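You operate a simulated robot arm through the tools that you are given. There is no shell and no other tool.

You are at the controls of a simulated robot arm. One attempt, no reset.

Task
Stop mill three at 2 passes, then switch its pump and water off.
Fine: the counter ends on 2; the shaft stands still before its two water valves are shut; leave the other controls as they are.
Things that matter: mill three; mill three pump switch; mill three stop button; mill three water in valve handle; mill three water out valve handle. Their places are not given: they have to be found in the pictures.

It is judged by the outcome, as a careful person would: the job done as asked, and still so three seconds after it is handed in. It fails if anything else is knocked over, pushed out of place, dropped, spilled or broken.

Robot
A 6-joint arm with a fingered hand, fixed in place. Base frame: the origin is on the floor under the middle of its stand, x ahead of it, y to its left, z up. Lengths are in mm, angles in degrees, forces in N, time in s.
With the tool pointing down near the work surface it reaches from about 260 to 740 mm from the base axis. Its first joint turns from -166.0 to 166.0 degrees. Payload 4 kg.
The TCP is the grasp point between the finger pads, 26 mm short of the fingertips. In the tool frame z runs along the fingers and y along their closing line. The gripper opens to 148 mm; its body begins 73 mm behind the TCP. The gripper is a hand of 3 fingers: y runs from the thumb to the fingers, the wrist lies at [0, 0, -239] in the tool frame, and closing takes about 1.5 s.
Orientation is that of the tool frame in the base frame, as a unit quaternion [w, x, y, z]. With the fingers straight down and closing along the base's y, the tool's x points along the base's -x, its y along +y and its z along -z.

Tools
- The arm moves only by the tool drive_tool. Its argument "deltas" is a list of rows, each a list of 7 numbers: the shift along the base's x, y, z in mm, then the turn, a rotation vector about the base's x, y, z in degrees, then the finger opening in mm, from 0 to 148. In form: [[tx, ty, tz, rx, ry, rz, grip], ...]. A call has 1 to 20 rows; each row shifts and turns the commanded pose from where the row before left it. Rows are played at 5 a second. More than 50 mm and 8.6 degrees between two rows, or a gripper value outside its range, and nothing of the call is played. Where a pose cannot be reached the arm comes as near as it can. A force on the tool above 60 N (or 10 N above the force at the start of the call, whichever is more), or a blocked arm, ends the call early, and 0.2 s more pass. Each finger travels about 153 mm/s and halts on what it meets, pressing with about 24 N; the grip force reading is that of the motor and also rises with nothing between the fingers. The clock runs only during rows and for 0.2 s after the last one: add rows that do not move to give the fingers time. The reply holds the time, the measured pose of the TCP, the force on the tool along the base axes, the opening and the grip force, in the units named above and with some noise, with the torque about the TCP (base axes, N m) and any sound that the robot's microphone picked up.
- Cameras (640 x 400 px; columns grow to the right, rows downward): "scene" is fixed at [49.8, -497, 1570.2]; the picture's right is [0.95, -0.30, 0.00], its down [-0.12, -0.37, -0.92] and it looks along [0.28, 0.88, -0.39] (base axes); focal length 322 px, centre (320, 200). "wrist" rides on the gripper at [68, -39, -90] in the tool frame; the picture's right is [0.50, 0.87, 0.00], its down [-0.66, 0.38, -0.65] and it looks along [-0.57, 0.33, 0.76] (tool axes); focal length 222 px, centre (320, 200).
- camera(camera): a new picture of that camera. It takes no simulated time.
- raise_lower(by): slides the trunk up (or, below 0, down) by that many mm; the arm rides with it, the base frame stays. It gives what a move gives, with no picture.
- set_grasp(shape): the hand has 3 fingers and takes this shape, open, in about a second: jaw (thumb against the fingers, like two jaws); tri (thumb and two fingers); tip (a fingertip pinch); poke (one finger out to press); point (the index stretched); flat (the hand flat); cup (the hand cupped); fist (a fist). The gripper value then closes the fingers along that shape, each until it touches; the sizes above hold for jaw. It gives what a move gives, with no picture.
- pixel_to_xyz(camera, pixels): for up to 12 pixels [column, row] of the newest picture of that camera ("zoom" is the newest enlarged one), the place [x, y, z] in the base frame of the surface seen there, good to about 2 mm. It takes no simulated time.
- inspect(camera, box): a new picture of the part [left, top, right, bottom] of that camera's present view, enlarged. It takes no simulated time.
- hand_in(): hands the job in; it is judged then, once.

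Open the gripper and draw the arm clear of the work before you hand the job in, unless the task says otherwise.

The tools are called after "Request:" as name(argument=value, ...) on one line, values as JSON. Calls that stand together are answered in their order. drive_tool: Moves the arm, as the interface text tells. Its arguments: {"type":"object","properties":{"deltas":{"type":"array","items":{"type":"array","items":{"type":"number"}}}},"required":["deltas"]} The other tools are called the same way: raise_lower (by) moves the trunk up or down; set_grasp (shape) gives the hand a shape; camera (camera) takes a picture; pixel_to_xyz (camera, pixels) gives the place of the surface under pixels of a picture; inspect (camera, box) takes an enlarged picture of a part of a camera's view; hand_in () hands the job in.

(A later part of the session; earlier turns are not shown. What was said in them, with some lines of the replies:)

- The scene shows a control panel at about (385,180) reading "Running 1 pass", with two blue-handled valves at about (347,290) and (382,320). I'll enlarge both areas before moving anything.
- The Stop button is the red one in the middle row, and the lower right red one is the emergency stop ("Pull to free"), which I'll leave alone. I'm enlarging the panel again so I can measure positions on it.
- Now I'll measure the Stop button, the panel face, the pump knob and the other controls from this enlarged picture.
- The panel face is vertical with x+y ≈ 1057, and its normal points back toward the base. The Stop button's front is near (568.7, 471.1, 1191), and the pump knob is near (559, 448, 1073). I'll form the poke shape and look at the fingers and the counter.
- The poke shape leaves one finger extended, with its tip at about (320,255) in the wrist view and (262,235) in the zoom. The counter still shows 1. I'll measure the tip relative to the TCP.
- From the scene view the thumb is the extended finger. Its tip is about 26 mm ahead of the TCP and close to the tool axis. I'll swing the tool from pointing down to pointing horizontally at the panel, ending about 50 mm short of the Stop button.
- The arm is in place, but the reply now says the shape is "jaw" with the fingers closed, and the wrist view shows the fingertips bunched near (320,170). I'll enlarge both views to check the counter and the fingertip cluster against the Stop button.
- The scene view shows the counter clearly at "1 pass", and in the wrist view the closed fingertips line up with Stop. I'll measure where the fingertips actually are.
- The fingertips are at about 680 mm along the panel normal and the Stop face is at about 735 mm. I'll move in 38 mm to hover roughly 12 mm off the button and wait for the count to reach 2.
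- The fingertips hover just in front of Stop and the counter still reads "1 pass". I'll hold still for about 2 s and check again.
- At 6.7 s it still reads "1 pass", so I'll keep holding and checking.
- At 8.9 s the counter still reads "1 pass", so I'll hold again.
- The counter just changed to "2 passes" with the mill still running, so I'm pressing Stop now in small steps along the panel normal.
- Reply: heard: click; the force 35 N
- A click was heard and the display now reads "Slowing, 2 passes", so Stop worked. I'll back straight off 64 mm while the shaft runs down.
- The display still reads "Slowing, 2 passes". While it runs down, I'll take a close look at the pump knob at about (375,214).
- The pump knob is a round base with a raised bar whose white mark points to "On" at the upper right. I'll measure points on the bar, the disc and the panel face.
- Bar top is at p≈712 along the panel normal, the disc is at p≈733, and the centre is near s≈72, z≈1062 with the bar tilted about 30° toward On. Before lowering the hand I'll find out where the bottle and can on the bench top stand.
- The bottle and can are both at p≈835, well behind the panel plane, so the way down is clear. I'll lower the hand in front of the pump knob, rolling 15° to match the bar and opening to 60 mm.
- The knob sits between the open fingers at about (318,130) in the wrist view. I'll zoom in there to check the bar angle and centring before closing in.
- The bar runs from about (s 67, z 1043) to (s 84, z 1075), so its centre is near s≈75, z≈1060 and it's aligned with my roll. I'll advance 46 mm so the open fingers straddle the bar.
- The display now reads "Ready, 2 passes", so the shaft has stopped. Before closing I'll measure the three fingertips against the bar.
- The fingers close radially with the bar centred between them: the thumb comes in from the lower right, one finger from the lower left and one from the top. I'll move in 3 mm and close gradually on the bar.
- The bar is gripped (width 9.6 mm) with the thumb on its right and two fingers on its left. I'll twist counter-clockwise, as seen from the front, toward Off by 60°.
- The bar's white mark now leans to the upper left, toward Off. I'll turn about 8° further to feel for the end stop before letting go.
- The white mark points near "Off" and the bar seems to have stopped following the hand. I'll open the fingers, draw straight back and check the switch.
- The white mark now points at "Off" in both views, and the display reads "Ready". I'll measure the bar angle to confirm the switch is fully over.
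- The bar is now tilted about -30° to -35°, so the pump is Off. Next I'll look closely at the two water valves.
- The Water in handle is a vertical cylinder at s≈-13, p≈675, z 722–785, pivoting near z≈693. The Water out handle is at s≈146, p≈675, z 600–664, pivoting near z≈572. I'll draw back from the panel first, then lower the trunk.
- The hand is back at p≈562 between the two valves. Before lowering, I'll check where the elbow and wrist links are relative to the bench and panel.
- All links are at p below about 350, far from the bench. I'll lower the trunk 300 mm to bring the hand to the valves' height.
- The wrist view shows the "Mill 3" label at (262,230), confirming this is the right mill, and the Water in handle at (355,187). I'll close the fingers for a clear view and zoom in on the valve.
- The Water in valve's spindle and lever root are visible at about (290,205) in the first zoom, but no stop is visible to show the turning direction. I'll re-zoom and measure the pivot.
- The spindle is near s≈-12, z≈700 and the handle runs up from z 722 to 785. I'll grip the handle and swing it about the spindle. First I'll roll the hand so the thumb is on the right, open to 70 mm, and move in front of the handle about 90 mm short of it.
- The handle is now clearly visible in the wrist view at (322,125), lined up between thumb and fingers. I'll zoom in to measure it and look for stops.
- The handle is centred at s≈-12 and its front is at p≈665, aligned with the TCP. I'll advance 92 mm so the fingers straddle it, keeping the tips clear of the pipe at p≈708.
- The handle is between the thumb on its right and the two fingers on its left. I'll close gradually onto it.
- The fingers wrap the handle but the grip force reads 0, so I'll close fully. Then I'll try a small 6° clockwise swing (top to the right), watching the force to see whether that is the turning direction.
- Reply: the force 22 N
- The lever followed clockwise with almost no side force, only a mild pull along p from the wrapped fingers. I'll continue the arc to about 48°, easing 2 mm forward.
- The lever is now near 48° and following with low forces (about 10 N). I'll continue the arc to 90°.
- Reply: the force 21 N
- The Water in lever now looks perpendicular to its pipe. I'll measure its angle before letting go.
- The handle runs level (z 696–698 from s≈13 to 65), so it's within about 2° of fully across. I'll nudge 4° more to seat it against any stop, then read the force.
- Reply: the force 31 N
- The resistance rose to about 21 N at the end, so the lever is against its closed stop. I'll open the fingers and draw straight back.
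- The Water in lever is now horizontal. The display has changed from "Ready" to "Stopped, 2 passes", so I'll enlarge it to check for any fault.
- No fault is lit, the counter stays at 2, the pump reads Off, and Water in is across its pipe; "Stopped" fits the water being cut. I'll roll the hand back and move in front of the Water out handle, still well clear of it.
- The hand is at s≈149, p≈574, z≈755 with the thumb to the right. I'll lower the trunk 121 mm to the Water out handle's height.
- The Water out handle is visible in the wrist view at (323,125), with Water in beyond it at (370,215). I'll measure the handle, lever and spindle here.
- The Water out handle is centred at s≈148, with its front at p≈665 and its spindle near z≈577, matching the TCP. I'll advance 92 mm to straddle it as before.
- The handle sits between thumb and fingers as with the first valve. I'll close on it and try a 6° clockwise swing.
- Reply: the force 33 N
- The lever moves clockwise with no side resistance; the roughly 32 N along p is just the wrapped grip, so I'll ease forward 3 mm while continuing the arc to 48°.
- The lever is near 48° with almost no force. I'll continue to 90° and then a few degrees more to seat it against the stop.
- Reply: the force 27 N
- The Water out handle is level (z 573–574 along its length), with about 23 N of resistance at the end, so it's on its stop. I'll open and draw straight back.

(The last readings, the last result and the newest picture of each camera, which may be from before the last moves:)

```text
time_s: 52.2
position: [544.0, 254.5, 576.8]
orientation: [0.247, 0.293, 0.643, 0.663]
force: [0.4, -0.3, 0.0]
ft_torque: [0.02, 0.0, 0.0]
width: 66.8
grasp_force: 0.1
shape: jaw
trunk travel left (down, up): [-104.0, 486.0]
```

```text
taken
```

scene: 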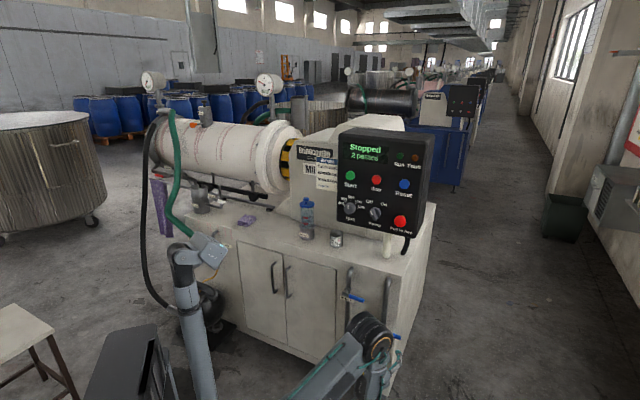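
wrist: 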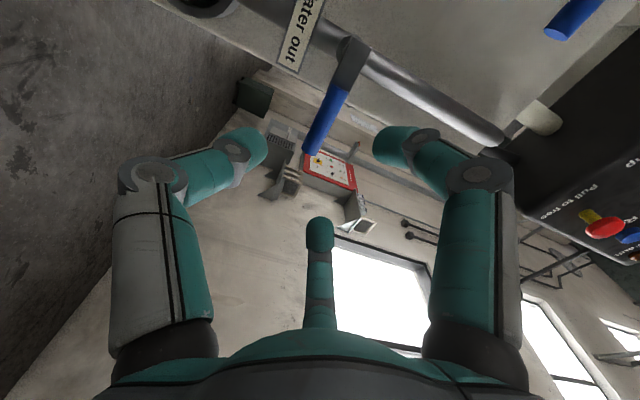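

Both levers look horizontal from here. I'll draw the arm back another 85 mm, then check the whole panel and both valves.

Request:
drive_tool(deltas=[[-15, -15, 0, 0, 0, 0, 70], [-15, -15, 0, 0, 0, 0, 70], [-15, -15, 0, 0, 0, 0, 70], [-15, -15, 0, 0, 0, 0, 70], [0, 0, 0, 0, 0, 0, 70]])

Request:
inspect(camera="scene", box=[310, 250, 430, 399])

Request:
inspect(camera="scene", box=[330, 125, 440, 245])

Request:
camera(camera="wrist")

```text
time_s: 53.4
position: [492.3, 196.8, 574.2]
orientation: [0.247, 0.293, 0.643, 0.663]
force: [0.2, -0.4, 1.0]
ft_torque: [-0.02, 0.03, 0.0]
width: 67.0
grasp_force: 0.0
shape: jaw
out of reach, approached as far as the arm can: row 4
trunk travel left (down, up): [-104.0, 486.0]
```

```text
2.68 times, centred on (370, 324) of scene
```

zoom: 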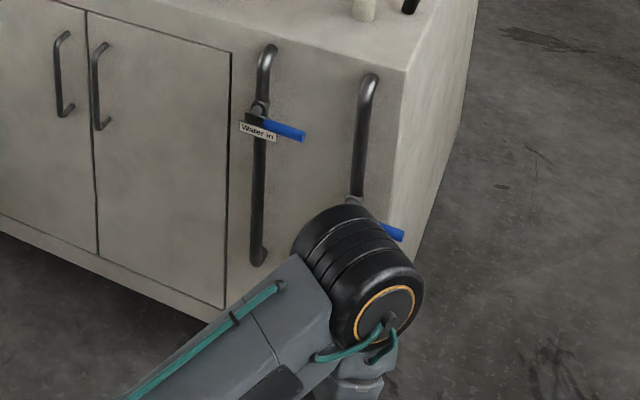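

```text
3.33 times, centred on (385, 185) of scene
```

zoom: 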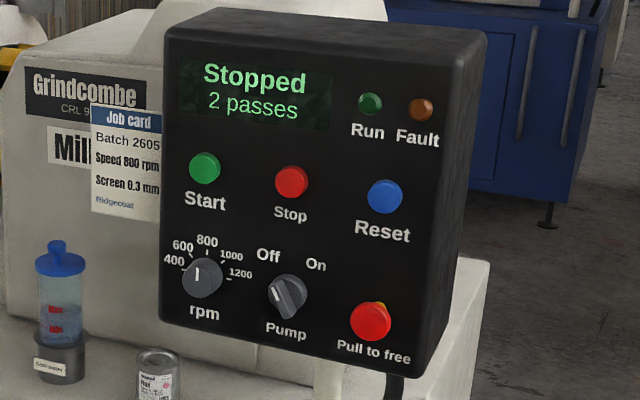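

```text
taken
```

wrist: 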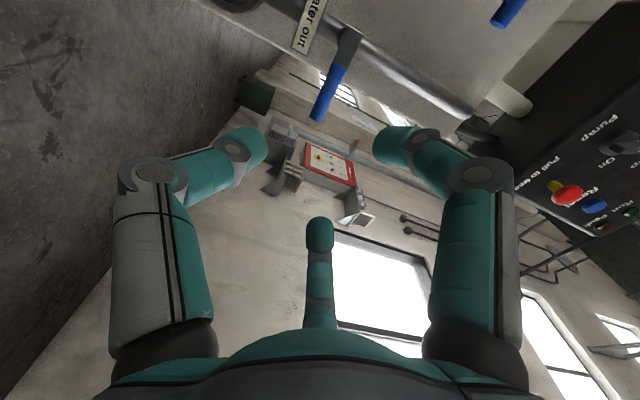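

The panel reads "Stopped, 2 passes", the pump points to Off, and no fault is lit. As a last check I'll measure both levers' angles from the scene.

Request:
inspect(camera="scene", box=[330, 280, 410, 350])

Request:
pixel_to_xyz(camera="wrist", pixels=[[319, 115], [328, 95], [336, 75], [345, 52], [352, 38], [505, 15]])

```text
5.71 times, centred on (370, 315) of scene
```

zoom: 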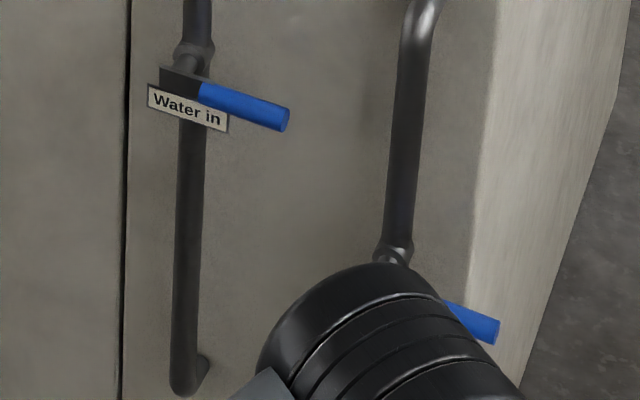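

```text
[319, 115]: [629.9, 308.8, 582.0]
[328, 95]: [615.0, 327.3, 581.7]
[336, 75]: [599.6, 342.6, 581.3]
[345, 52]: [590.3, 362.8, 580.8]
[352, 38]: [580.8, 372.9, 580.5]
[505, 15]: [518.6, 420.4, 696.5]
```

Request:
pixel_to_xyz(camera="zoom", pixels=[[210, 92], [230, 100], [250, 107], [270, 114], [180, 78], [470, 322], [490, 330]])

```text
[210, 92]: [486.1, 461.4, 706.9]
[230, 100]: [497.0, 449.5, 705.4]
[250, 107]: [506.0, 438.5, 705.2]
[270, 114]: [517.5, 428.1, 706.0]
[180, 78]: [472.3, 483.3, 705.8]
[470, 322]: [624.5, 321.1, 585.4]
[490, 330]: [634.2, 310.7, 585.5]
```

Both levers are level (Water in at z≈706 and Water out at z≈581 along their lengths), so both valves are fully shut. The mill is stopped on 2 passes with the pump off, and the hand is open and clear, so I'm handing the job in.

Request:
hand_in()

```text
The job is handed in.
```

Mill three is stopped with its counter on 2, its pump is off, and both water valves are shut. I've handed the job in; the reply gave no verdict.

- **Stop:** I pressed Stop just after the counter changed to 2. The display went from "Slowing" to "Ready" and now reads "Stopped, 2 passes", with no fault light.
- **Pump:** I turned the switch from On to Off once the display read "Ready".
- **Water:** I shut Water in and then Water out, both after the mill had stopped. Both levers are level, across their pipes, and each met resistance at the end of its turn.

I didn't touch the other controls. Nothing was knocked or moved that I could see, and the hand is open and clear of the mill. The display changed from "Ready" to "Stopped" while I was closing Water in. I took that as the mill noticing its water was cut, but I couldn't confirm it.
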